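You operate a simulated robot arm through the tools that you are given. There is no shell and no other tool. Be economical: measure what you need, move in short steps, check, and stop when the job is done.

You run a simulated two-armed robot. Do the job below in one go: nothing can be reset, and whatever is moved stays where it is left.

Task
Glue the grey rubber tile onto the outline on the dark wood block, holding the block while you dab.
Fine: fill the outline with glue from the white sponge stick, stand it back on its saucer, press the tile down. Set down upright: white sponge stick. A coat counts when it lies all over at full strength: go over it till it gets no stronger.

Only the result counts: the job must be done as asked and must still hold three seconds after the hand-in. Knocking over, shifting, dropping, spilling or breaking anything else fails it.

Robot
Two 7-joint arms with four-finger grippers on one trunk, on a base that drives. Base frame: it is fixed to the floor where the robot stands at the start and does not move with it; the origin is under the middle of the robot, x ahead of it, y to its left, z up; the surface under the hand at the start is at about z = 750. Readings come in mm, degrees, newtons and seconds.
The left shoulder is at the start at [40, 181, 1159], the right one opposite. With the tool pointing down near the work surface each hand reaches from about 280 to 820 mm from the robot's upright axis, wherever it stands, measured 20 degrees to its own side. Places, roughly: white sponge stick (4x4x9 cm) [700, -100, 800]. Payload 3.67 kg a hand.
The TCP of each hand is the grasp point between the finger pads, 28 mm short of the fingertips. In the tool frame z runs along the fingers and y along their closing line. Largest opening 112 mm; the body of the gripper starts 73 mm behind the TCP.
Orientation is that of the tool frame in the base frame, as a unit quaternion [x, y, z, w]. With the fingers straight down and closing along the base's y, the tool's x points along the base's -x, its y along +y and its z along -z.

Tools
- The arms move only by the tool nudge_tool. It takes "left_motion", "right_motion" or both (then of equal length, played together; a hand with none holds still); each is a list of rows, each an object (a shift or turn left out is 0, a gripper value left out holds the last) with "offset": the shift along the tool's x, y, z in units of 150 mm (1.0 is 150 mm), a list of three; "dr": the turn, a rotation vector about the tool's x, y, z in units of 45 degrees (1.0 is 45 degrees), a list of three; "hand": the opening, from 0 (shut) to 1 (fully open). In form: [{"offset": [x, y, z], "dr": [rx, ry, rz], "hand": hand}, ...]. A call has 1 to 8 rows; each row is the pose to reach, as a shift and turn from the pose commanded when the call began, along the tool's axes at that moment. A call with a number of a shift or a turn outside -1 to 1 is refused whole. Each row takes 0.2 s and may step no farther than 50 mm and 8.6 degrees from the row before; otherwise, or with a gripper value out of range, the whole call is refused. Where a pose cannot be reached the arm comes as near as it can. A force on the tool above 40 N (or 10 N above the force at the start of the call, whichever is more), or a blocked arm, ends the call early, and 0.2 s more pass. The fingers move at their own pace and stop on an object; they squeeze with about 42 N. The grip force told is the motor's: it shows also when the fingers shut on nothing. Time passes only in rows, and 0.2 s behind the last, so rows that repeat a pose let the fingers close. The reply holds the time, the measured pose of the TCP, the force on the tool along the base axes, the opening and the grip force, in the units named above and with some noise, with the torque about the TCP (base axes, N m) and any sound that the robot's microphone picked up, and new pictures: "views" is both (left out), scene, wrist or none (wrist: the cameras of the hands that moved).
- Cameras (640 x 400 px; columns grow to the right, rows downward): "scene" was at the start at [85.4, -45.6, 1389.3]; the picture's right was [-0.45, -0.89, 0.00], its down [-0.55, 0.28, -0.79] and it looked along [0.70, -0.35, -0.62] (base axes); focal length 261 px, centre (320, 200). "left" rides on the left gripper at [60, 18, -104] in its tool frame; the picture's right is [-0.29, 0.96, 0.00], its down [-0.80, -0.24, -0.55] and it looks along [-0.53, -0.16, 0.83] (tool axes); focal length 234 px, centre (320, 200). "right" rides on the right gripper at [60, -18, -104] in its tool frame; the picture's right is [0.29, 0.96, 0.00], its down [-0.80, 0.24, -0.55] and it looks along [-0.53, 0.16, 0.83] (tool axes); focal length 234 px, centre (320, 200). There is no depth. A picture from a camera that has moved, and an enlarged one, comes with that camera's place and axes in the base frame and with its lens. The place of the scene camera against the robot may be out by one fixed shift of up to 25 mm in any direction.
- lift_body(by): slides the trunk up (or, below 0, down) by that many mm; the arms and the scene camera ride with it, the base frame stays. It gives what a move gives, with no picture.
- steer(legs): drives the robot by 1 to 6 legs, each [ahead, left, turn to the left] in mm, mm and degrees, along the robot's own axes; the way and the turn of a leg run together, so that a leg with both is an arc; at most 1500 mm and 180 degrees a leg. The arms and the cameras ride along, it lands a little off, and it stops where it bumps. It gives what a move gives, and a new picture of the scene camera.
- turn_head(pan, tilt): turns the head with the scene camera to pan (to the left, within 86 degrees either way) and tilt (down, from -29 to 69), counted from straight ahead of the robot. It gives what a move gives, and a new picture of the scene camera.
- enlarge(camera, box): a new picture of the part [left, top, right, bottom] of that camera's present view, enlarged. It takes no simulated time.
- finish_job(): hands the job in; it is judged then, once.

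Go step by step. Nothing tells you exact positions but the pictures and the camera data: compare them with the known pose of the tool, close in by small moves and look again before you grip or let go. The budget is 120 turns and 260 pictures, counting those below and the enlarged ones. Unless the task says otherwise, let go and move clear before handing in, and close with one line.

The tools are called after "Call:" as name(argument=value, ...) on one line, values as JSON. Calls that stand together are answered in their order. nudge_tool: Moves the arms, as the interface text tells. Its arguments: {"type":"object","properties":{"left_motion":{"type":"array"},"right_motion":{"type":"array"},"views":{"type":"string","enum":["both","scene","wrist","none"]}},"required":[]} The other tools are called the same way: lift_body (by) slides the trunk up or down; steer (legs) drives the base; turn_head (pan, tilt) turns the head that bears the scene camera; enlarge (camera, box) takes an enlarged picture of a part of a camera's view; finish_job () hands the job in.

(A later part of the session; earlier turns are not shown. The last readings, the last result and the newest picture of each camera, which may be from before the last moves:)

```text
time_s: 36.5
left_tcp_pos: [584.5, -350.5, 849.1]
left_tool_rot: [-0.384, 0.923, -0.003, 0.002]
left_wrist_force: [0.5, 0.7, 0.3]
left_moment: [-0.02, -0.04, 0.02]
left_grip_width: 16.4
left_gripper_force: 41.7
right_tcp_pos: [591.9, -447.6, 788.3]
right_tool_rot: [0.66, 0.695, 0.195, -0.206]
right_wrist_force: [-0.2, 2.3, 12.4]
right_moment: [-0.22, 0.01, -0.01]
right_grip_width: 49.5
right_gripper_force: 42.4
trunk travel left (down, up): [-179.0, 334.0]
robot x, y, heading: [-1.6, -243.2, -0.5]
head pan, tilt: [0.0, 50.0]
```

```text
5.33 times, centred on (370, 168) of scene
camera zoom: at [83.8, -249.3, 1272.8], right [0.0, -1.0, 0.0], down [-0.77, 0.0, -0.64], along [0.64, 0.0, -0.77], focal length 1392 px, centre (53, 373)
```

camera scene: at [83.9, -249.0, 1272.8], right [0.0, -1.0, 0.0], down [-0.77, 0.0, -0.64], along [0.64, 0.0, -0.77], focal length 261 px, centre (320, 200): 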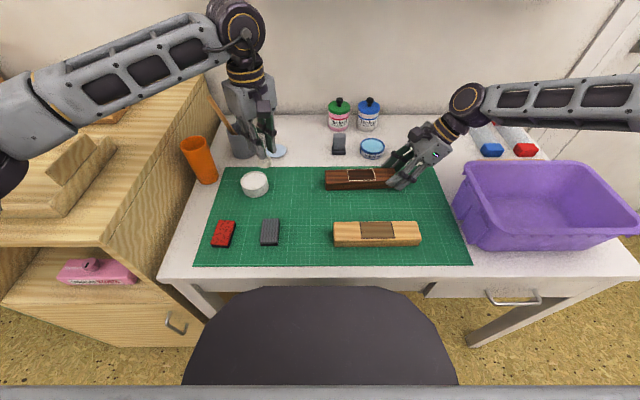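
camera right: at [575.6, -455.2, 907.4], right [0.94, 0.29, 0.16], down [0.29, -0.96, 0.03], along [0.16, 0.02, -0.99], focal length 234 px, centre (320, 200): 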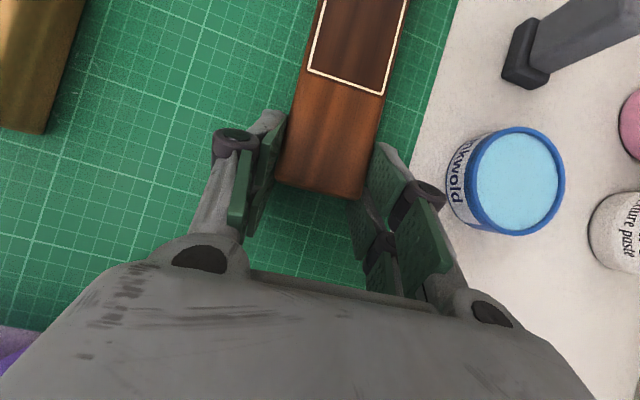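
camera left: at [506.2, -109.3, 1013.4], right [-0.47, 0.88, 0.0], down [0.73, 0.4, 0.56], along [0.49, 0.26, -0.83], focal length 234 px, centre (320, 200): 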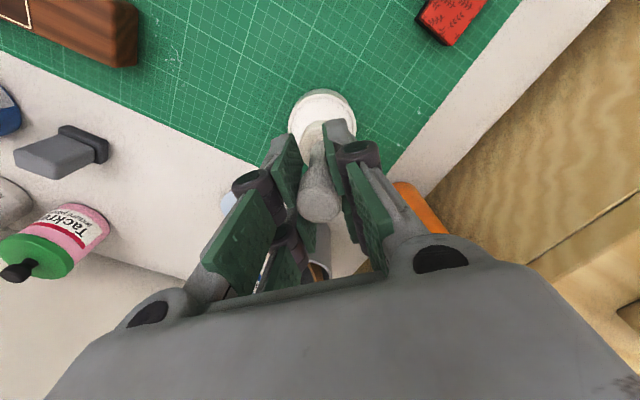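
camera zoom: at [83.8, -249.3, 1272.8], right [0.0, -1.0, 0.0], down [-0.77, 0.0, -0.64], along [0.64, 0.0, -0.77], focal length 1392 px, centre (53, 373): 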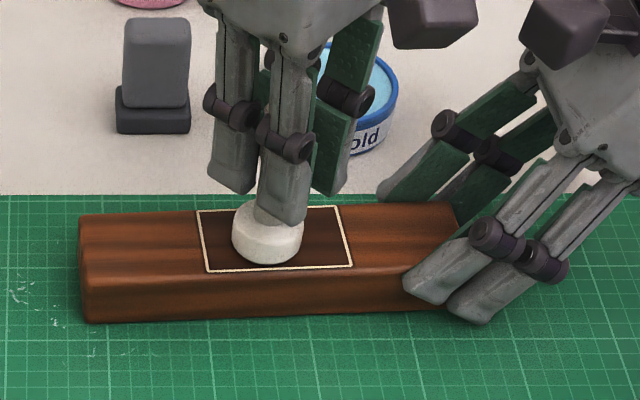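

Well placed in depth, ~4 mm to the left. I lower the last millimetre or two to find contact.

Call:
nudge_tool(left_motion=[{"offset": [0, 0, 0.01]}, {"offset": [0, 0, 0.01]}], views="none")

```text
time_s: 37.0
left_tcp_pos: [586.5, -350.2, 848.5]
left_tool_rot: [-0.383, 0.924, -0.003, 0.002]
left_wrist_force: [-5.2, 2.0, 11.8]
left_moment: [0.14, 0.21, 0.04]
left_grip_width: 16.6
left_gripper_force: 42.1
right_tcp_pos: [592.8, -447.3, 787.3]
right_tool_rot: [0.661, 0.695, 0.195, -0.206]
right_wrist_force: [5.9, 0.9, 6.1]
right_moment: [-0.2, 0.17, -0.42]
right_grip_width: 49.7
right_gripper_force: 41.7
trunk travel left (down, up): [-179.0, 334.0]
robot x, y, heading: [-1.4, -239.6, -0.2]
head pan, tilt: [0.0, 50.0]
```

Firm contact (12 N). Now I dab four spots on the left half of the outline.

Call:
nudge_tool(left_motion=[{"offset": [-0.082, -0.0333, -0.035]}, {"offset": [-0.082, -0.0333, 0.0]}, {"offset": [-0.1546, 0.0476, -0.035]}, {"offset": [-0.1546, 0.0476, 0.0]}, {"offset": [-0.0405, 0.1499, -0.035]}, {"offset": [-0.0405, 0.1499, 0.0]}, {"offset": [0.0321, 0.069, -0.035]}, {"offset": [0.0321, 0.069, 0.0]}], views="none")

Call:
nudge_tool(left_motion=[{"offset": [0, 0, -0.1]}, {"offset": [0, 0, -0.3]}], views="none")

Call:
enlarge(camera="scene", box=[310, 130, 430, 205])

```text
time_s: 38.9
left_tcp_pos: [574.4, -345.5, 850.0]
left_tool_rot: [-0.383, 0.924, -0.003, 0.002]
left_wrist_force: [-0.9, 1.5, 12.2]
left_moment: [0.1, -0.02, 0.03]
left_grip_width: 16.4
left_gripper_force: 42.2
right_tcp_pos: [592.3, -446.5, 787.8]
right_tool_rot: [0.66, 0.695, 0.196, -0.206]
right_wrist_force: [4.1, 0.9, 8.3]
right_moment: [-0.14, 0.04, 0.02]
right_grip_width: 49.5
right_gripper_force: 42.1
trunk travel left (down, up): [-179.0, 334.0]
robot x, y, heading: [1.1, -248.2, -0.3]
head pan, tilt: [0.0, 50.0]
```

```text
time_s: 39.5
left_tcp_pos: [575.5, -343.6, 894.7]
left_tool_rot: [-0.384, 0.923, -0.001, 0.002]
left_wrist_force: [0.1, 0.2, 0.0]
left_moment: [0.0, -0.04, -0.02]
left_grip_width: 16.4
left_gripper_force: 41.7
right_tcp_pos: [593.2, -447.2, 788.2]
right_tool_rot: [0.66, 0.695, 0.196, -0.206]
right_wrist_force: [-1.6, -1.0, 14.8]
right_moment: [-0.34, -0.13, -0.07]
right_grip_width: 49.7
right_gripper_force: 41.9
trunk travel left (down, up): [-179.0, 334.0]
robot x, y, heading: [0.5, -244.7, 0.1]
head pan, tilt: [0.0, 50.0]
```

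```text
5.33 times, centred on (370, 168) of scene
camera zoom: at [83.7, -249.5, 1272.8], right [0.0, -1.0, 0.0], down [-0.77, 0.0, -0.64], along [0.64, 0.0, -0.77], focal length 1392 px, centre (53, 373)
```

zoom: 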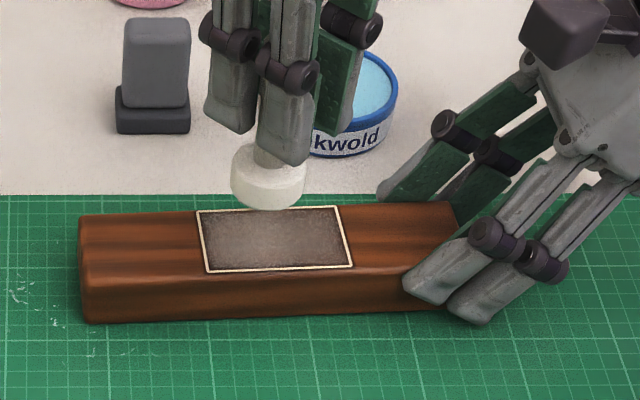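

The white coat now shows. I look closer at its evenness.

Call:
enlarge(camera="scene", box=[340, 160, 384, 186])

Call:
enlarge(camera="left", box=[250, 50, 420, 180])

```text
14.55 times, centred on (362, 173) of scene
camera zoom: at [83.7, -249.5, 1272.8], right [0.0, -1.0, 0.0], down [-0.77, 0.0, -0.64], along [0.64, 0.0, -0.77], focal length 3797 px, centre (-291, 593)
```

zoom: 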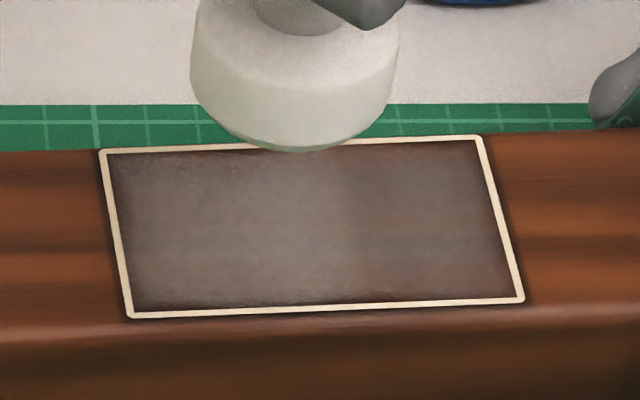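

```text
3.08 times, centred on (335, 115) of left
camera zoom: at [519.7, -372.9, 998.3], right [-0.47, 0.88, 0.0], down [0.73, 0.4, 0.56], along [0.49, 0.26, -0.83], focal length 720 px, centre (274, 462)
```

zoom: 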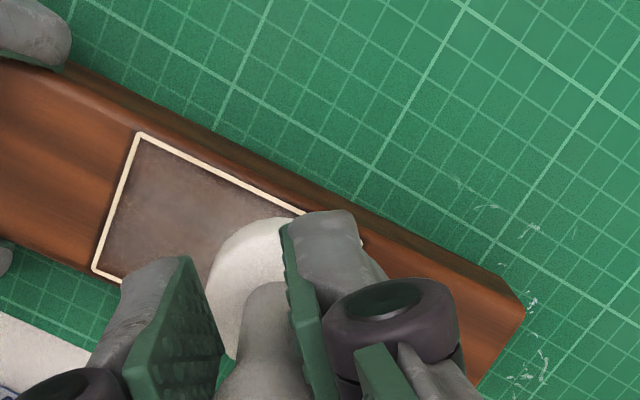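

Good coverage on the left part, weaker on the right and at edges. I dab the right half now, reaching slightly further toward the edges.

Call:
nudge_tool(left_motion=[{"offset": [0.0839, -0.0786, 0.24]}, {"offset": [0.0839, -0.0786, 0.302]}, {"offset": [0.164, -0.1679, 0.265]}, {"offset": [0.164, -0.1679, 0.302]}, {"offset": [0.0351, -0.2836, 0.265]}, {"offset": [0.0351, -0.2836, 0.302]}, {"offset": [-0.045, -0.1943, 0.265]}, {"offset": [-0.045, -0.1943, 0.302]}], views="none")

Call:
enlarge(camera="scene", box=[310, 130, 430, 205])

```text
time_s: 41.2
left_tcp_pos: [601.4, -360.1, 849.7]
left_tool_rot: [-0.383, 0.924, -0.003, 0.002]
left_wrist_force: [0.1, -0.7, -0.2]
left_moment: [-0.07, -0.02, -0.01]
left_grip_width: 16.6
left_gripper_force: 42.0
right_tcp_pos: [592.0, -447.5, 787.4]
right_tool_rot: [0.66, 0.696, 0.195, -0.206]
right_wrist_force: [0.8, -0.3, 13.7]
right_moment: [-0.39, 0.05, -0.06]
right_grip_width: 49.5
right_gripper_force: 42.3
trunk travel left (down, up): [-179.0, 334.0]
robot x, y, heading: [-2.3, -241.6, -0.3]
head pan, tilt: [0.0, 50.0]
```

```text
5.33 times, centred on (370, 168) of scene
camera zoom: at [83.6, -249.5, 1272.8], right [0.0, -1.0, 0.0], down [-0.77, 0.0, -0.64], along [0.64, 0.0, -0.77], focal length 1392 px, centre (53, 373)
```

zoom: 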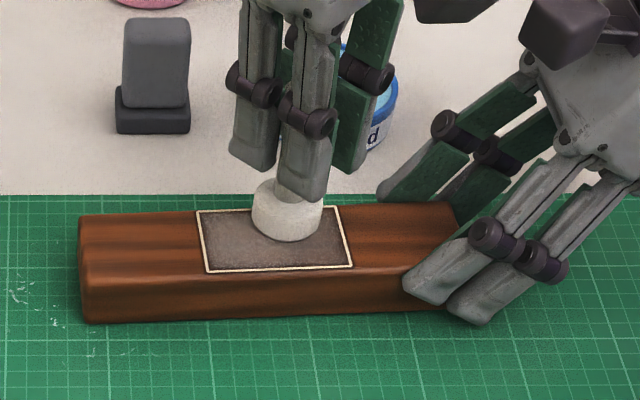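

That last dab was slightly above the surface, so I repeat the right half about 1 mm deeper.

Call:
nudge_tool(left_motion=[{"offset": [0, 0, 0.01]}, {"offset": [0.0801, -0.0893, -0.025]}, {"offset": [0.0801, -0.0893, 0.01]}, {"offset": [0.2091, 0.0264, -0.025]}, {"offset": [0.2091, 0.0264, 0.008]}, {"offset": [0.129, 0.1157, -0.025]}, {"offset": [0.129, 0.1157, 0.008]}, {"offset": [0.0245, 0.1025, -0.03]}], views="none")

Call:
enlarge(camera="scene", box=[340, 160, 384, 186])

```text
time_s: 43.0
left_tcp_pos: [587.5, -354.5, 853.1]
left_tool_rot: [-0.384, 0.923, -0.001, 0.002]
left_wrist_force: [0.3, -1.0, -0.3]
left_moment: [0.03, 0.0, 0.01]
left_grip_width: 16.6
left_gripper_force: 41.7
right_tcp_pos: [592.7, -447.2, 787.8]
right_tool_rot: [0.66, 0.696, 0.195, -0.206]
right_wrist_force: [0.3, 1.3, 13.4]
right_moment: [-0.28, 0.04, 0.07]
right_grip_width: 49.3
right_gripper_force: 42.1
trunk travel left (down, up): [-179.0, 334.0]
robot x, y, heading: [-2.4, -245.1, -0.3]
head pan, tilt: [0.0, 50.0]
```

```text
14.55 times, centred on (362, 173) of scene
camera zoom: at [83.7, -249.3, 1272.8], right [0.0, -1.0, 0.0], down [-0.77, 0.0, -0.64], along [0.64, 0.0, -0.77], focal length 3797 px, centre (-291, 593)
```

zoom: 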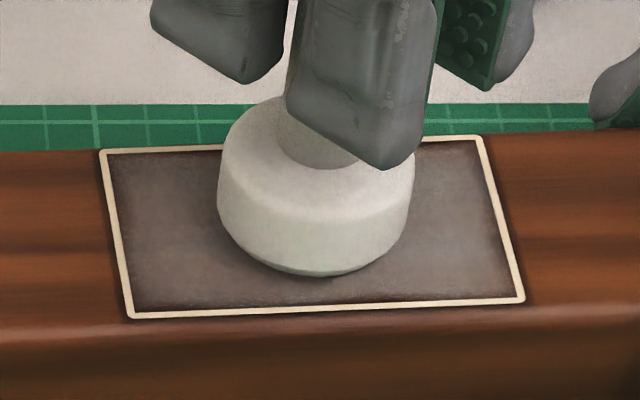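

Coat is becoming even. I do a pass over the left half again.

Call:
nudge_tool(left_motion=[{"offset": [-0.1045, -0.0133, 0]}, {"offset": [-0.1045, -0.0133, 0.04]}, {"offset": [-0.1847, 0.076, 0.005]}, {"offset": [-0.1847, 0.076, 0.04]}, {"offset": [-0.0557, 0.1918, 0.005]}, {"offset": [-0.0557, 0.1918, 0.038]}, {"offset": [0.0245, 0.1025, 0.005]}, {"offset": [0.0245, 0.1025, 0.038]}], views="none")

Call:
nudge_tool(left_motion=[{"offset": [-0.0245, -0.1025, -0.03]}, {"offset": [-0.0245, -0.1025, 0.0]}, {"offset": [-0.0245, -0.1025, -0.1]}, {"offset": [-0.0245, -0.1025, -0.35]}], views="none")

Call:
enlarge(camera="scene", box=[340, 160, 384, 186])

```text
time_s: 44.9
left_tcp_pos: [574.6, -344.9, 849.6]
left_tool_rot: [-0.382, 0.924, -0.003, 0.002]
left_wrist_force: [-1.7, -1.6, 7.2]
left_moment: [-0.1, -0.02, -0.02]
left_grip_width: 16.5
left_gripper_force: 41.9
right_tcp_pos: [592.7, -447.5, 788.4]
right_tool_rot: [0.66, 0.695, 0.196, -0.207]
right_wrist_force: [2.5, 2.1, 10.5]
right_moment: [-0.94, 0.02, 0.02]
right_grip_width: 49.6
right_gripper_force: 41.9
trunk travel left (down, up): [-179.0, 334.0]
robot x, y, heading: [0.1, -240.3, -0.4]
head pan, tilt: [0.0, 50.0]
```

```text
time_s: 45.9
left_tcp_pos: [585.5, -354.6, 900.3]
left_tool_rot: [-0.384, 0.923, -0.002, 0.002]
left_wrist_force: [-0.2, -0.4, -0.7]
left_moment: [0.05, 0.01, 0.0]
left_grip_width: 16.3
left_gripper_force: 42.6
right_tcp_pos: [592.0, -447.0, 786.3]
right_tool_rot: [0.66, 0.695, 0.196, -0.206]
right_wrist_force: [-3.4, -2.3, 14.9]
right_moment: [-0.33, -0.11, -0.15]
right_grip_width: 49.8
right_gripper_force: 42.0
trunk travel left (down, up): [-179.0, 334.0]
robot x, y, heading: [-2.4, -241.7, -0.2]
head pan, tilt: [0.0, 50.0]
```

```text
14.55 times, centred on (362, 173) of scene
camera zoom: at [83.5, -249.6, 1272.8], right [0.0, -1.0, 0.0], down [-0.77, 0.0, -0.64], along [0.64, 0.0, -0.77], focal length 3797 px, centre (-291, 593)
```

zoom: 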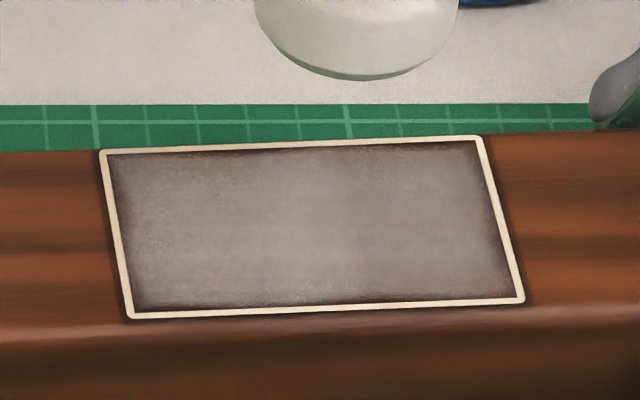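

Stronger now; the back-right is a little weaker. I do another full pass, starting with the right half.

Call:
nudge_tool(left_motion=[{"offset": [-0.0245, -0.1025, 0.28]}, {"offset": [-0.0245, -0.1025, 0.355]}, {"offset": [0.0557, -0.1918, 0.32]}, {"offset": [0.0557, -0.1918, 0.355]}, {"offset": [0.1847, -0.076, 0.32]}, {"offset": [0.1847, -0.076, 0.353]}, {"offset": [0.1045, 0.0133, 0.32]}, {"offset": [0.1045, 0.0133, 0.353]}], views="none")

Call:
nudge_tool(left_motion=[{"offset": [-0.209, -0.0266, -0.035]}, {"offset": [-0.209, -0.0266, 0.003]}, {"offset": [-0.2892, 0.0627, -0.03]}, {"offset": [-0.2892, 0.0627, 0.003]}, {"offset": [-0.1602, 0.1785, -0.03]}, {"offset": [-0.1602, 0.1785, 0.0]}, {"offset": [-0.08, 0.0892, -0.03]}, {"offset": [-0.08, 0.0892, 0.0]}], views="none")

Call:
nudge_tool(left_motion=[{"offset": [0, 0, -0.1]}, {"offset": [-0.0245, -0.1025, -0.35]}], views="none")

Call:
enlarge(camera="scene", box=[340, 160, 384, 186])

```text
time_s: 47.6
left_tcp_pos: [574.5, -363.6, 849.2]
left_tool_rot: [-0.383, 0.924, -0.004, 0.003]
left_wrist_force: [-5.6, -0.7, 23.6]
left_moment: [-0.09, 0.18, -0.02]
left_grip_width: 16.4
left_gripper_force: 42.4
right_tcp_pos: [592.6, -447.9, 787.9]
right_tool_rot: [0.66, 0.695, 0.196, -0.206]
right_wrist_force: [6.2, 0.5, 0.0]
right_moment: [-0.57, -0.17, 0.11]
right_grip_width: 49.7
right_gripper_force: 42.4
trunk travel left (down, up): [-179.0, 334.0]
robot x, y, heading: [0.8, -241.4, -0.3]
head pan, tilt: [0.0, 50.0]
```

```text
time_s: 49.5
left_tcp_pos: [573.2, -343.5, 849.4]
left_tool_rot: [-0.383, 0.924, -0.002, 0.003]
left_wrist_force: [-3.8, 5.2, 11.2]
left_moment: [0.22, 0.19, -0.03]
left_grip_width: 16.6
left_gripper_force: 41.8
right_tcp_pos: [592.9, -446.8, 786.6]
right_tool_rot: [0.66, 0.695, 0.196, -0.206]
right_wrist_force: [-3.2, -1.0, 8.1]
right_moment: [-0.86, 0.25, -0.11]
right_grip_width: 49.5
right_gripper_force: 41.8
trunk travel left (down, up): [-179.0, 334.0]
robot x, y, heading: [0.2, -238.7, -0.1]
head pan, tilt: [0.0, 50.0]
stopped in row 8 (left hand): the force on the tool passed its limit at 41 N (the readings are from after the stop); the commanded pose is now the measured one
```

```text
time_s: 50.1
left_tcp_pos: [587.8, -353.5, 899.9]
left_tool_rot: [-0.384, 0.923, -0.001, 0.002]
left_wrist_force: [0.2, 0.1, -1.2]
left_moment: [-0.01, 0.02, 0.0]
left_grip_width: 16.3
left_gripper_force: 42.2
right_tcp_pos: [592.0, -447.1, 788.6]
right_tool_rot: [0.66, 0.695, 0.196, -0.205]
right_wrist_force: [-7.1, -1.1, 17.8]
right_moment: [-0.29, 0.26, -0.1]
right_grip_width: 49.6
right_gripper_force: 42.4
trunk travel left (down, up): [-179.0, 334.0]
robot x, y, heading: [-3.4, -240.6, -0.4]
head pan, tilt: [0.0, 50.0]
```

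```text
14.55 times, centred on (362, 173) of scene
camera zoom: at [82.7, -249.7, 1272.9], right [0.0, -1.0, 0.0], down [-0.77, 0.0, -0.64], along [0.64, 0.0, -0.77], focal length 3797 px, centre (-291, 593)
```

zoom: 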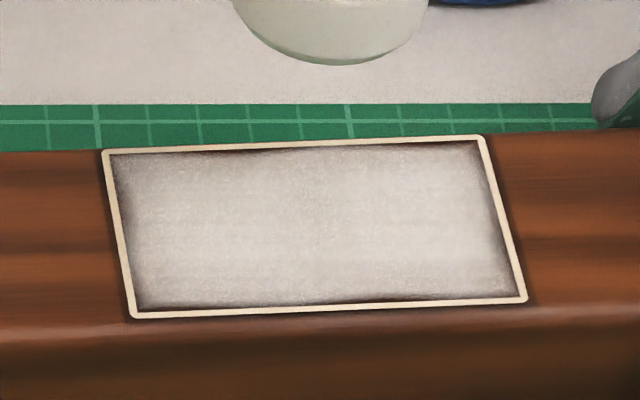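

Much stronger; edges still look darker. Next is a perimeter pass with the sponge centred closer to the edges.

Call:
nudge_tool(left_motion=[{"offset": [-0.1239, -0.0216, 0.28]}, {"offset": [-0.1239, -0.0216, 0.354]}, {"offset": [-0.2174, 0.0826, 0.32]}, {"offset": [-0.2174, 0.0826, 0.354]}, {"offset": [-0.0586, 0.225, 0.32]}, {"offset": [-0.0586, 0.225, 0.352]}, {"offset": [0.0349, 0.1208, 0.32]}, {"offset": [0.0349, 0.1208, 0.352]}], views="none")

Call:
nudge_tool(left_motion=[{"offset": [0.089, -0.0992, -0.033]}, {"offset": [0.089, -0.0992, 0.0]}, {"offset": [0.1825, -0.2034, -0.033]}, {"offset": [0.1825, -0.2034, 0.0]}, {"offset": [0.0237, -0.3458, -0.033]}, {"offset": [0.0237, -0.3458, 0.002]}, {"offset": [-0.0698, -0.2416, -0.033]}, {"offset": [-0.0698, -0.2416, 0.002]}], views="none")

Call:
nudge_tool(left_motion=[{"offset": [0, 0, -0.1]}, {"offset": [0.0349, 0.1208, -0.35]}], views="none")

Call:
enlarge(camera="scene", box=[340, 160, 384, 186])

```text
time_s: 51.9
left_tcp_pos: [571.6, -343.6, 849.4]
left_tool_rot: [-0.384, 0.923, -0.003, 0.002]
left_wrist_force: [-3.2, 0.8, 7.1]
left_moment: [-0.02, 0.13, 0.01]
left_grip_width: 16.2
left_gripper_force: 42.2
right_tcp_pos: [592.2, -447.6, 787.8]
right_tool_rot: [0.661, 0.695, 0.196, -0.204]
right_wrist_force: [1.9, 3.5, 21.9]
right_moment: [-0.1, 0.27, 0.21]
right_grip_width: 49.7
right_gripper_force: 41.8
trunk travel left (down, up): [-179.0, 334.0]
robot x, y, heading: [1.9, -240.7, -0.1]
head pan, tilt: [0.0, 50.0]
```

```text
time_s: 53.7
left_tcp_pos: [605.0, -361.1, 849.6]
left_tool_rot: [-0.383, 0.924, -0.002, 0.003]
left_wrist_force: [0.0, -0.4, 3.1]
left_moment: [-0.09, 0.05, 0.0]
left_grip_width: 16.4
left_gripper_force: 41.9
right_tcp_pos: [593.0, -447.1, 786.7]
right_tool_rot: [0.661, 0.695, 0.196, -0.205]
right_wrist_force: [2.5, 0.7, 25.3]
right_moment: [-0.6, 0.24, -0.01]
right_grip_width: 49.5
right_gripper_force: 41.7
trunk travel left (down, up): [-179.0, 334.0]
robot x, y, heading: [-0.9, -242.9, -0.2]
head pan, tilt: [0.0, 50.0]
```

```text
time_s: 54.3
left_tcp_pos: [587.8, -351.1, 899.1]
left_tool_rot: [-0.383, 0.924, -0.002, 0.002]
left_wrist_force: [0.2, -0.4, -1.1]
left_moment: [-0.02, 0.01, -0.02]
left_grip_width: 16.2
left_gripper_force: 42.1
right_tcp_pos: [592.8, -446.9, 788.3]
right_tool_rot: [0.661, 0.695, 0.195, -0.204]
right_wrist_force: [-0.2, -0.3, 29.0]
right_moment: [-0.36, 0.05, -0.12]
right_grip_width: 49.5
right_gripper_force: 41.9
trunk travel left (down, up): [-179.0, 334.0]
robot x, y, heading: [-0.4, -242.3, -0.3]
head pan, tilt: [0.0, 50.0]
```

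```text
14.55 times, centred on (362, 173) of scene
camera zoom: at [82.6, -248.4, 1272.9], right [0.0, -1.0, 0.0], down [-0.77, 0.0, -0.64], along [0.64, 0.0, -0.77], focal length 3797 px, centre (-291, 593)
```

zoom: 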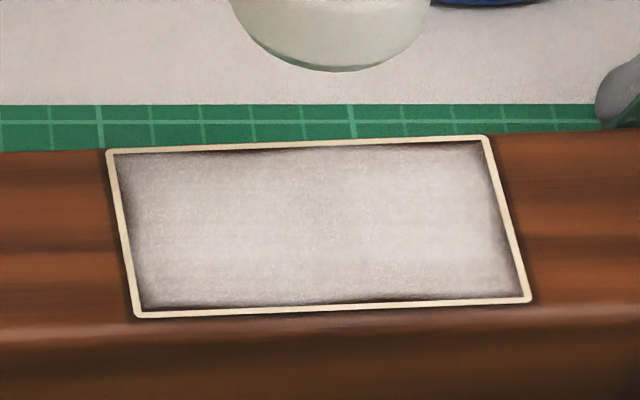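

The coat nearly saturates, but the left margin stays darker. I relieve the right hand's downward push by 1 mm and dab further along the left edge, checking the sponge's position there.

Call:
nudge_tool(left_motion=[{"offset": [-0.15, 0.17, 0.1]}, {"offset": [-0.15, 0.17, 0.32]}, {"offset": [-0.15, 0.17, 0.354]}, {"offset": [-0.15, 0.17, 0.354]}], right_motion=[{"offset": [0.002, 0, -0.003]}, {"offset": [0.0037, 0, -0.0056]}, {"offset": [0.0037, 0, -0.0056]}, {"offset": [0.0037, 0, -0.0056]}], views="none")

Call:
enlarge(camera="scene", box=[330, 145, 400, 190])

Call:
enlarge(camera="left", box=[220, 30, 420, 180])

```text
time_s: 55.3
left_tcp_pos: [586.7, -319.1, 848.3]
left_tool_rot: [-0.383, 0.924, -0.005, 0.003]
left_wrist_force: [-2.7, 3.7, 36.7]
left_moment: [-0.11, 0.08, 0.02]
left_grip_width: 16.4
left_gripper_force: 41.8
right_tcp_pos: [592.0, -448.6, 787.6]
right_tool_rot: [0.661, 0.695, 0.195, -0.205]
right_wrist_force: [13.1, 5.2, 4.4]
right_moment: [0.55, -0.34, -0.88]
right_grip_width: 49.8
right_gripper_force: 41.5
trunk travel left (down, up): [-179.0, 334.0]
robot x, y, heading: [-0.6, -239.7, -0.1]
head pan, tilt: [0.0, 50.0]
```

```text
8.89 times, centred on (365, 168) of scene
camera zoom: at [82.3, -248.1, 1273.1], right [0.0, -1.0, 0.0], down [-0.76, 0.0, -0.64], along [0.64, 0.0, -0.76], focal length 2321 px, centre (-80, 489)
```

zoom: 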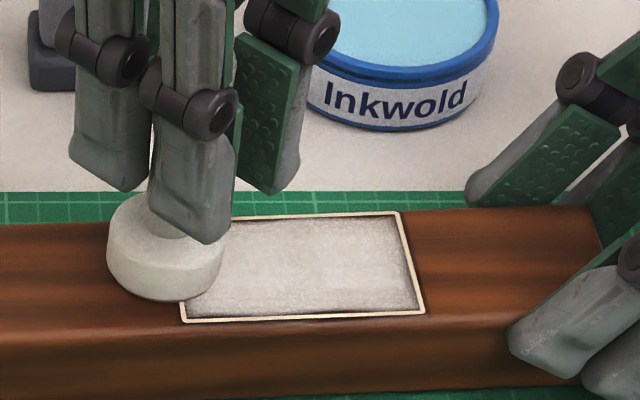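

```text
2.67 times, centred on (320, 105) of left
camera zoom: at [530.9, -346.9, 951.9], right [-0.48, 0.88, -0.01], down [0.73, 0.4, 0.56], along [0.49, 0.26, -0.83], focal length 624 px, centre (320, 453)
```

zoom: 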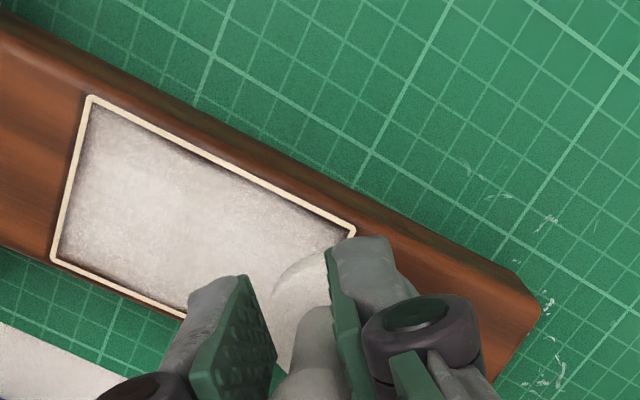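

The sponge covers the left edge well; force was high so I use a slightly shallower depth. I run around the perimeter with the sponge centred near the edge lines.

Call:
nudge_tool(left_motion=[{"offset": [-0.0893, -0.0801, -0.05]}, {"offset": [-0.0893, -0.0801, -0.01]}, {"offset": [0.0893, 0.0801, -0.05]}, {"offset": [0.0893, 0.0801, -0.012]}, {"offset": [0.165, -0.0042, -0.05]}, {"offset": [0.165, -0.0042, -0.01]}, {"offset": [0.2406, -0.0885, -0.05]}, {"offset": [0.2406, -0.0885, -0.01]}], views="none")

Call:
nudge_tool(left_motion=[{"offset": [0.0757, -0.0843, -0.035]}, {"offset": [0.0757, -0.0843, 0.002]}, {"offset": [0.1513, -0.1686, -0.035]}, {"offset": [0.1513, -0.1686, 0.002]}, {"offset": [-0.0273, -0.3288, -0.035]}, {"offset": [-0.0273, -0.3288, 0.004]}, {"offset": [-0.1029, -0.2445, -0.035]}, {"offset": [-0.1029, -0.2445, 0.004]}], views="none")

Call:
nudge_tool(left_motion=[{"offset": [-0.0757, 0.0843, -0.035]}, {"offset": [-0.0757, 0.0843, 0.002]}, {"offset": [-0.1513, 0.1686, -0.035]}, {"offset": [-0.1513, 0.1686, 0.002]}, {"offset": [-0.1513, 0.1686, -0.08]}, {"offset": [0.0136, 0.1644, -0.35]}], views="none")

Call:
enlarge(camera="scene", box=[340, 160, 384, 186])

```text
time_s: 57.1
left_tcp_pos: [568.8, -354.8, 850.0]
left_tool_rot: [-0.384, 0.923, -0.002, 0.002]
left_wrist_force: [-1.3, 1.6, 9.9]
left_moment: [-0.01, 0.06, -0.03]
left_grip_width: 16.4
left_gripper_force: 41.7
right_tcp_pos: [590.6, -447.4, 788.0]
right_tool_rot: [0.66, 0.696, 0.195, -0.206]
right_wrist_force: [-5.1, 1.0, 10.5]
right_moment: [-0.51, 0.13, 0.15]
right_grip_width: 49.9
right_gripper_force: 42.5
trunk travel left (down, up): [-179.0, 334.0]
robot x, y, heading: [2.1, -245.7, 0.1]
head pan, tilt: [0.0, 50.0]
```

```text
time_s: 58.9
left_tcp_pos: [606.6, -368.7, 848.3]
left_tool_rot: [-0.383, 0.924, -0.002, 0.002]
left_wrist_force: [-0.5, -0.6, 1.6]
left_moment: [-0.04, 0.04, 0.0]
left_grip_width: 16.5
left_gripper_force: 42.3
right_tcp_pos: [593.6, -448.2, 788.6]
right_tool_rot: [0.661, 0.695, 0.196, -0.206]
right_wrist_force: [-2.6, 0.7, 10.8]
right_moment: [-0.32, 0.15, -0.09]
right_grip_width: 49.6
right_gripper_force: 42.1
trunk travel left (down, up): [-179.0, 334.0]
robot x, y, heading: [-3.2, -243.0, 0.0]
head pan, tilt: [0.0, 50.0]
```

```text
time_s: 60.3
left_tcp_pos: [585.3, -355.1, 898.9]
left_tool_rot: [-0.384, 0.923, -0.001, 0.001]
left_wrist_force: [0.1, -0.1, -0.2]
left_moment: [0.02, 0.0, 0.03]
left_grip_width: 16.6
left_gripper_force: 41.4
right_tcp_pos: [592.5, -449.1, 786.8]
right_tool_rot: [0.661, 0.695, 0.196, -0.206]
right_wrist_force: [-4.1, -1.3, 14.6]
right_moment: [-0.3, -0.09, -0.25]
right_grip_width: 49.7
right_gripper_force: 42.0
trunk travel left (down, up): [-179.0, 334.0]
robot x, y, heading: [-0.4, -242.5, -0.2]
head pan, tilt: [0.0, 50.0]
```

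```text
14.55 times, centred on (362, 173) of scene
camera zoom: at [83.5, -250.0, 1272.8], right [0.0, -1.0, 0.0], down [-0.77, 0.0, -0.64], along [0.64, 0.0, -0.77], focal length 3797 px, centre (-291, 593)
```

zoom: 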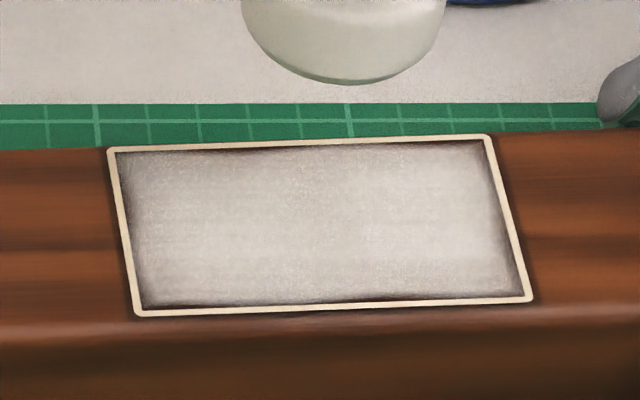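

Little changed, which suggests it is near saturation; to be sure it isn't just a spent sponge, I reload once in the pot.

Call:
nudge_tool(left_motion=[{"offset": [-0.15, 0.175, 0]}, {"offset": [-0.3, 0.35, 0]}, {"offset": [-0.45, 0.525, 0]}, {"offset": [-0.598, 0.698, 0]}], views="none")

Call:
nudge_tool(left_motion=[{"offset": [-0.15, 0.175, 0]}, {"offset": [-0.3, 0.35, 0]}, {"offset": [-0.45, 0.525, 0]}, {"offset": [-0.598, 0.698, 0]}, {"offset": [-0.598, 0.698, 0.13]}], views="none")

Call:
enlarge(camera="scene", box=[235, 110, 295, 205])

Call:
enlarge(camera="scene", box=[340, 160, 384, 186])

```text
time_s: 61.3
left_tcp_pos: [574.0, -214.9, 899.7]
left_tool_rot: [-0.383, 0.924, -0.002, 0.002]
left_wrist_force: [0.0, 0.2, 0.3]
left_moment: [0.0, -0.02, 0.02]
left_grip_width: 16.6
left_gripper_force: 42.0
right_tcp_pos: [592.4, -448.8, 787.4]
right_tool_rot: [0.661, 0.695, 0.196, -0.205]
right_wrist_force: [-1.5, -0.3, 13.5]
right_moment: [-0.28, -0.05, -0.14]
right_grip_width: 49.5
right_gripper_force: 42.1
trunk travel left (down, up): [-179.0, 334.0]
robot x, y, heading: [-3.7, -245.4, -0.3]
head pan, tilt: [0.0, 50.0]
```

```text
time_s: 62.5
left_tcp_pos: [565.0, -77.2, 877.5]
left_tool_rot: [-0.383, 0.924, -0.002, 0.001]
left_wrist_force: [-0.1, 0.9, -0.5]
left_moment: [-0.01, -0.01, -0.02]
left_grip_width: 16.5
left_gripper_force: 42.1
right_tcp_pos: [592.1, -448.4, 788.8]
right_tool_rot: [0.661, 0.695, 0.195, -0.205]
right_wrist_force: [-1.4, -1.2, 12.1]
right_moment: [-0.34, 0.01, -0.04]
right_grip_width: 49.7
right_gripper_force: 42.4
trunk travel left (down, up): [-179.0, 334.0]
robot x, y, heading: [-0.5, -243.1, -0.1]
head pan, tilt: [0.0, 50.0]
```

```text
4.21 times, centred on (265, 158) of scene
camera zoom: at [83.6, -249.4, 1272.8], right [0.0, -1.0, 0.0], down [-0.77, 0.0, -0.64], along [0.64, 0.0, -0.77], focal length 1099 px, centre (552, 379)
```

zoom: 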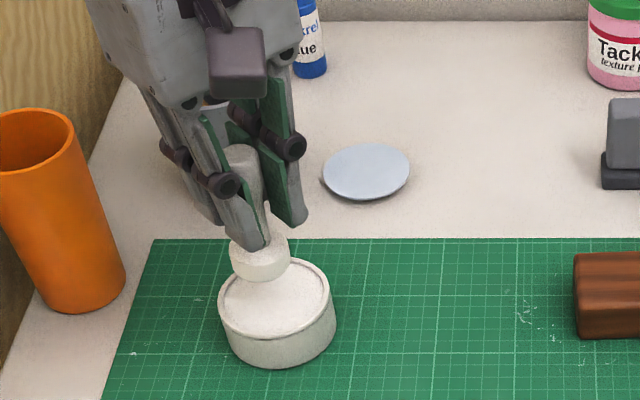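

```text
14.55 times, centred on (362, 173) of scene
camera zoom: at [83.6, -249.4, 1272.8], right [0.0, -1.0, 0.0], down [-0.77, 0.0, -0.64], along [0.64, 0.0, -0.77], focal length 3797 px, centre (-291, 593)
```

zoom: 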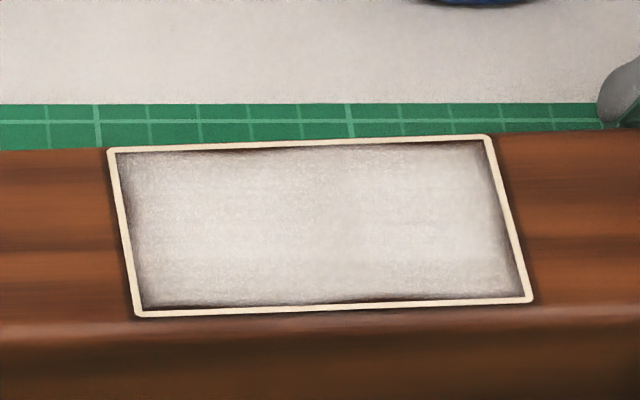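

I lower into the pot and dab lightly.

Call:
nudge_tool(left_motion=[{"offset": [0, 0, 0.1]}, {"offset": [0, 0, 0.18]}], views="none")

Call:
nudge_tool(left_motion=[{"offset": [0, 0, 0.015]}], views="none")

```text
time_s: 63.1
left_tcp_pos: [564.0, -77.5, 852.0]
left_tool_rot: [-0.384, 0.923, -0.001, 0.0]
left_wrist_force: [-0.4, 0.1, -0.3]
left_moment: [0.01, -0.03, 0.01]
left_grip_width: 16.4
left_gripper_force: 41.9
right_tcp_pos: [592.1, -448.2, 787.2]
right_tool_rot: [0.66, 0.696, 0.195, -0.205]
right_wrist_force: [-0.2, -2.0, 13.2]
right_moment: [-0.32, 0.03, 0.04]
right_grip_width: 49.5
right_gripper_force: 41.5
trunk travel left (down, up): [-179.0, 334.0]
robot x, y, heading: [0.7, -240.6, -0.2]
head pan, tilt: [0.0, 50.0]
```

```text
time_s: 63.5
left_tcp_pos: [565.7, -78.3, 850.9]
left_tool_rot: [-0.383, 0.924, -0.001, 0.002]
left_wrist_force: [0.3, 0.3, 0.3]
left_moment: [-0.01, -0.01, 0.0]
left_grip_width: 16.3
left_gripper_force: 41.9
right_tcp_pos: [592.2, -449.2, 786.9]
right_tool_rot: [0.661, 0.694, 0.196, -0.206]
right_wrist_force: [-0.8, -1.6, 12.4]
right_moment: [-0.37, -0.02, 0.0]
right_grip_width: 49.5
right_gripper_force: 41.8
trunk travel left (down, up): [-179.0, 334.0]
robot x, y, heading: [-1.6, -244.9, 0.1]
head pan, tilt: [0.0, 50.0]
```

Call:
nudge_tool(left_motion=[{"offset": [0, 0, 0.012]}, {"offset": [0, 0, 0.018]}], views="none")

```text
time_s: 64.1
left_tcp_pos: [566.1, -77.7, 846.0]
left_tool_rot: [-0.383, 0.924, -0.002, 0.002]
left_wrist_force: [0.6, -0.1, -0.2]
left_moment: [-0.01, 0.0, 0.0]
left_grip_width: 16.4
left_gripper_force: 42.5
right_tcp_pos: [592.4, -448.2, 787.7]
right_tool_rot: [0.661, 0.695, 0.196, -0.205]
right_wrist_force: [-0.8, -1.7, 13.4]
right_moment: [-0.37, -0.04, -0.02]
right_grip_width: 49.5
right_gripper_force: 42.2
trunk travel left (down, up): [-179.0, 334.0]
robot x, y, heading: [-0.3, -244.2, -0.1]
head pan, tilt: [0.0, 50.0]
```

Call:
nudge_tool(left_motion=[{"offset": [0, 0, 0.01]}, {"offset": [0, 0, 0.01]}], views="none")

```text
time_s: 64.7
left_tcp_pos: [566.2, -78.0, 846.4]
left_tool_rot: [-0.384, 0.923, -0.003, 0.001]
left_wrist_force: [-0.3, 2.1, 13.0]
left_moment: [-0.06, 0.1, 0.01]
left_grip_width: 16.3
left_gripper_force: 42.1
right_tcp_pos: [592.2, -450.2, 788.2]
right_tool_rot: [0.66, 0.695, 0.195, -0.205]
right_wrist_force: [4.1, -1.3, 8.4]
right_moment: [-0.27, -0.06, 0.03]
right_grip_width: 49.3
right_gripper_force: 41.8
trunk travel left (down, up): [-179.0, 334.0]
robot x, y, heading: [-0.6, -241.8, -0.1]
head pan, tilt: [0.0, 50.0]
```

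Contact at 13 N. I dab twice, lift, and return to the block.

Call:
nudge_tool(left_motion=[{"offset": [0, 0, 0]}, {"offset": [0, 0, -0.03]}, {"offset": [0, 0, -0.003]}, {"offset": [0, 0, -0.003]}, {"offset": [0, 0, -0.1]}, {"offset": [0, 0, -0.34]}], views="none")

Call:
nudge_tool(left_motion=[{"offset": [0.15, -0.175, 0]}, {"offset": [0.3, -0.35, 0]}, {"offset": [0.45, -0.525, 0]}, {"offset": [0.598, -0.698, 0]}], views="none")

Call:
nudge_tool(left_motion=[{"offset": [0.15, -0.175, 0]}, {"offset": [0.3, -0.35, 0]}, {"offset": [0.45, -0.525, 0]}, {"offset": [0.598, -0.698, 0]}, {"offset": [0.598, -0.698, 0.27]}], views="none")

Call:
enlarge(camera="scene", box=[330, 145, 400, 190])

```text
time_s: 66.1
left_tcp_pos: [568.3, -80.0, 896.9]
left_tool_rot: [-0.383, 0.924, -0.001, 0.001]
left_wrist_force: [0.2, -0.1, -0.8]
left_moment: [-0.01, 0.0, -0.04]
left_grip_width: 16.3
left_gripper_force: 41.5
right_tcp_pos: [591.6, -449.1, 788.2]
right_tool_rot: [0.661, 0.694, 0.196, -0.206]
right_wrist_force: [-2.7, -3.1, 13.7]
right_moment: [-0.33, -0.14, -0.06]
right_grip_width: 49.5
right_gripper_force: 42.0
trunk travel left (down, up): [-179.0, 334.0]
robot x, y, heading: [0.3, -243.8, -0.1]
head pan, tilt: [0.0, 50.0]
```

```text
time_s: 67.1
left_tcp_pos: [577.2, -216.9, 896.5]
left_tool_rot: [-0.383, 0.924, -0.001, 0.001]
left_wrist_force: [-1.2, -0.2, -0.3]
left_moment: [-0.01, -0.03, -0.02]
left_grip_width: 16.5
left_gripper_force: 42.6
right_tcp_pos: [591.5, -447.4, 787.1]
right_tool_rot: [0.661, 0.695, 0.196, -0.206]
right_wrist_force: [-3.3, -1.1, 13.4]
right_moment: [-0.31, 0.1, 0.06]
right_grip_width: 49.7
right_gripper_force: 42.6
trunk travel left (down, up): [-179.0, 334.0]
robot x, y, heading: [0.0, -241.0, -0.2]
head pan, tilt: [0.0, 50.0]
```

```text
time_s: 68.3
left_tcp_pos: [589.1, -354.4, 857.3]
left_tool_rot: [-0.384, 0.923, -0.001, 0.001]
left_wrist_force: [-0.1, -0.9, 0.7]
left_moment: [0.0, -0.02, -0.01]
left_grip_width: 16.5
left_gripper_force: 42.1
right_tcp_pos: [592.0, -447.8, 787.1]
right_tool_rot: [0.661, 0.695, 0.195, -0.204]
right_wrist_force: [-1.6, 2.6, 11.1]
right_moment: [-0.18, 0.15, 0.11]
right_grip_width: 49.7
right_gripper_force: 42.4
trunk travel left (down, up): [-179.0, 334.0]
robot x, y, heading: [-0.5, -245.4, -0.1]
head pan, tilt: [0.0, 50.0]
```

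```text
8.89 times, centred on (365, 168) of scene
camera zoom: at [83.3, -248.9, 1272.8], right [0.0, -1.0, 0.0], down [-0.77, 0.0, -0.64], along [0.64, 0.0, -0.77], focal length 2321 px, centre (-80, 489)
```

zoom: 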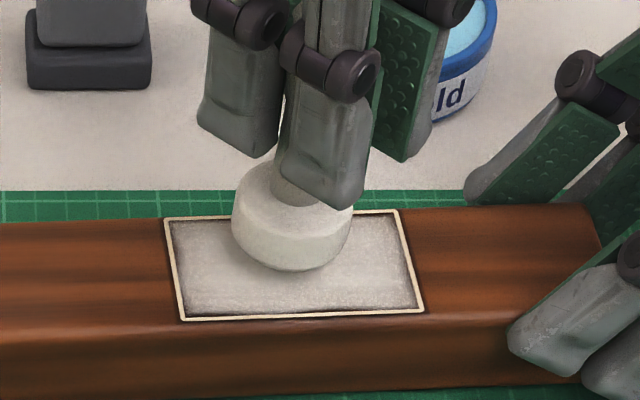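

I make a full eight-dab pass again.

Call:
nudge_tool(left_motion=[{"offset": [-0.1239, -0.0216, 0.015]}, {"offset": [-0.1239, -0.0216, 0.053]}, {"offset": [-0.2174, 0.0826, 0.015]}, {"offset": [-0.2174, 0.0826, 0.053]}, {"offset": [-0.0586, 0.225, 0.015]}, {"offset": [-0.0586, 0.225, 0.051]}, {"offset": [0.0349, 0.1208, 0.015]}, {"offset": [0.0349, 0.1208, 0.051]}], views="none")

Call:
nudge_tool(left_motion=[{"offset": [0.089, -0.0992, -0.033]}, {"offset": [0.089, -0.0992, 0.002]}, {"offset": [0.1825, -0.2034, -0.033]}, {"offset": [0.1825, -0.2034, 0.002]}, {"offset": [0.0237, -0.3458, -0.033]}, {"offset": [0.0237, -0.3458, 0.004]}, {"offset": [-0.0698, -0.2416, -0.033]}, {"offset": [-0.0698, -0.2416, 0.004]}], views="none")

Call:
nudge_tool(left_motion=[{"offset": [0.0349, 0.1208, -0.033]}, {"offset": [0.0349, 0.1208, 0.0]}, {"offset": [0.0349, 0.1208, -0.1]}, {"offset": [0.0349, 0.1208, -0.35]}], views="none")

Call:
enlarge(camera="scene", box=[340, 160, 384, 186])

```text
time_s: 70.1
left_tcp_pos: [571.0, -342.3, 849.2]
left_tool_rot: [-0.383, 0.924, -0.002, 0.002]
left_wrist_force: [0.4, 0.4, 0.3]
left_moment: [-0.01, -0.01, 0.01]
left_grip_width: 16.4
left_gripper_force: 42.0
right_tcp_pos: [592.4, -449.0, 787.9]
right_tool_rot: [0.661, 0.695, 0.195, -0.205]
right_wrist_force: [-2.3, 1.5, 10.9]
right_moment: [-0.21, 0.02, 0.08]
right_grip_width: 49.7
right_gripper_force: 42.1
trunk travel left (down, up): [-179.0, 334.0]
robot x, y, heading: [1.7, -243.4, -0.4]
head pan, tilt: [0.0, 50.0]
```

```text
time_s: 71.9
left_tcp_pos: [604.6, -362.1, 849.7]
left_tool_rot: [-0.383, 0.924, -0.002, 0.002]
left_wrist_force: [-0.9, 2.2, 8.1]
left_moment: [0.02, 0.02, 0.0]
left_grip_width: 16.3
left_gripper_force: 41.7
right_tcp_pos: [591.1, -448.2, 787.6]
right_tool_rot: [0.661, 0.695, 0.195, -0.205]
right_wrist_force: [1.6, -0.2, 9.7]
right_moment: [-0.13, 0.13, -0.02]
right_grip_width: 49.4
right_gripper_force: 41.8
trunk travel left (down, up): [-179.0, 334.0]
robot x, y, heading: [-0.3, -242.1, -0.3]
head pan, tilt: [0.0, 50.0]
```

```text
time_s: 72.9
left_tcp_pos: [588.6, -351.8, 900.2]
left_tool_rot: [-0.383, 0.924, -0.002, 0.002]
left_wrist_force: [0.4, 0.2, -1.2]
left_moment: [-0.01, 0.01, 0.03]
left_grip_width: 16.2
left_gripper_force: 41.4
right_tcp_pos: [591.6, -448.9, 786.1]
right_tool_rot: [0.662, 0.694, 0.196, -0.205]
right_wrist_force: [-4.1, -0.9, 13.8]
right_moment: [-0.29, -0.16, -0.13]
right_grip_width: 49.6
right_gripper_force: 41.5
trunk travel left (down, up): [-179.0, 334.0]
robot x, y, heading: [-0.1, -238.1, -0.1]
head pan, tilt: [0.0, 50.0]
```

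```text
14.55 times, centred on (362, 173) of scene
camera zoom: at [83.5, -249.4, 1272.8], right [0.0, -1.0, 0.0], down [-0.77, 0.0, -0.64], along [0.64, 0.0, -0.77], focal length 3797 px, centre (-291, 593)
```

zoom: 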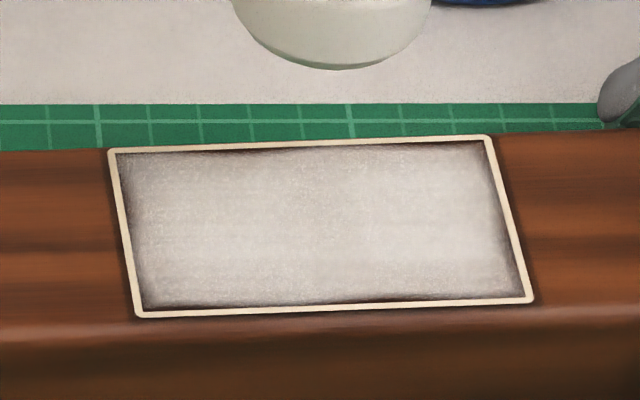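

Essentially unchanged, so it's at full strength; the left-half dabs were feather light, so I repeat those firmer once to be sure.

Call:
nudge_tool(left_motion=[{"offset": [-0.1239, -0.0216, 0.29]}, {"offset": [-0.1239, -0.0216, 0.358]}, {"offset": [-0.2174, 0.0826, 0.32]}, {"offset": [-0.2174, 0.0826, 0.358]}, {"offset": [-0.0586, 0.225, 0.32]}, {"offset": [-0.0586, 0.225, 0.357]}, {"offset": [0.0349, 0.1208, 0.32]}, {"offset": [0.0349, 0.1208, 0.357]}], views="none")

Call:
nudge_tool(left_motion=[{"offset": [-0.1729, 0.033, -0.033]}, {"offset": [-0.1729, 0.033, 0.0]}, {"offset": [-0.1729, 0.033, -0.1]}, {"offset": [-0.1, 0.033, -0.35]}], views="none")

Call:
enlarge(camera="scene", box=[340, 160, 384, 186])

```text
time_s: 74.7
left_tcp_pos: [570.3, -343.9, 849.9]
left_tool_rot: [-0.384, 0.924, -0.002, 0.001]
left_wrist_force: [0.1, 1.1, 1.1]
left_moment: [0.08, 0.03, 0.01]
left_grip_width: 16.3
left_gripper_force: 42.1
right_tcp_pos: [592.1, -448.4, 786.9]
right_tool_rot: [0.661, 0.695, 0.195, -0.204]
right_wrist_force: [-1.1, 0.5, 12.1]
right_moment: [-0.37, -0.09, 0.1]
right_grip_width: 49.3
right_gripper_force: 42.1
trunk travel left (down, up): [-179.0, 334.0]
robot x, y, heading: [1.8, -244.5, -0.2]
head pan, tilt: [0.0, 50.0]
```

```text
time_s: 75.7
left_tcp_pos: [579.0, -329.9, 902.0]
left_tool_rot: [-0.383, 0.924, -0.001, 0.002]
left_wrist_force: [0.9, -0.4, 0.3]
left_moment: [0.02, -0.02, 0.0]
left_grip_width: 16.4
left_gripper_force: 42.2
right_tcp_pos: [592.1, -448.7, 787.1]
right_tool_rot: [0.661, 0.695, 0.196, -0.205]
right_wrist_force: [-3.9, -1.4, 14.0]
right_moment: [-0.34, -0.13, -0.14]
right_grip_width: 49.4
right_gripper_force: 42.0
trunk travel left (down, up): [-179.0, 334.0]
robot x, y, heading: [-0.6, -243.3, -0.3]
head pan, tilt: [0.0, 50.0]
```

```text
14.55 times, centred on (362, 173) of scene
camera zoom: at [83.5, -249.5, 1272.8], right [0.0, -1.0, 0.0], down [-0.77, 0.0, -0.64], along [0.64, 0.0, -0.77], focal length 3797 px, centre (-291, 593)
```

zoom: 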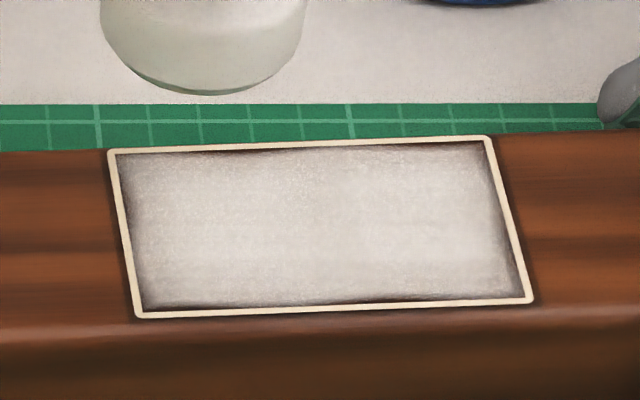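

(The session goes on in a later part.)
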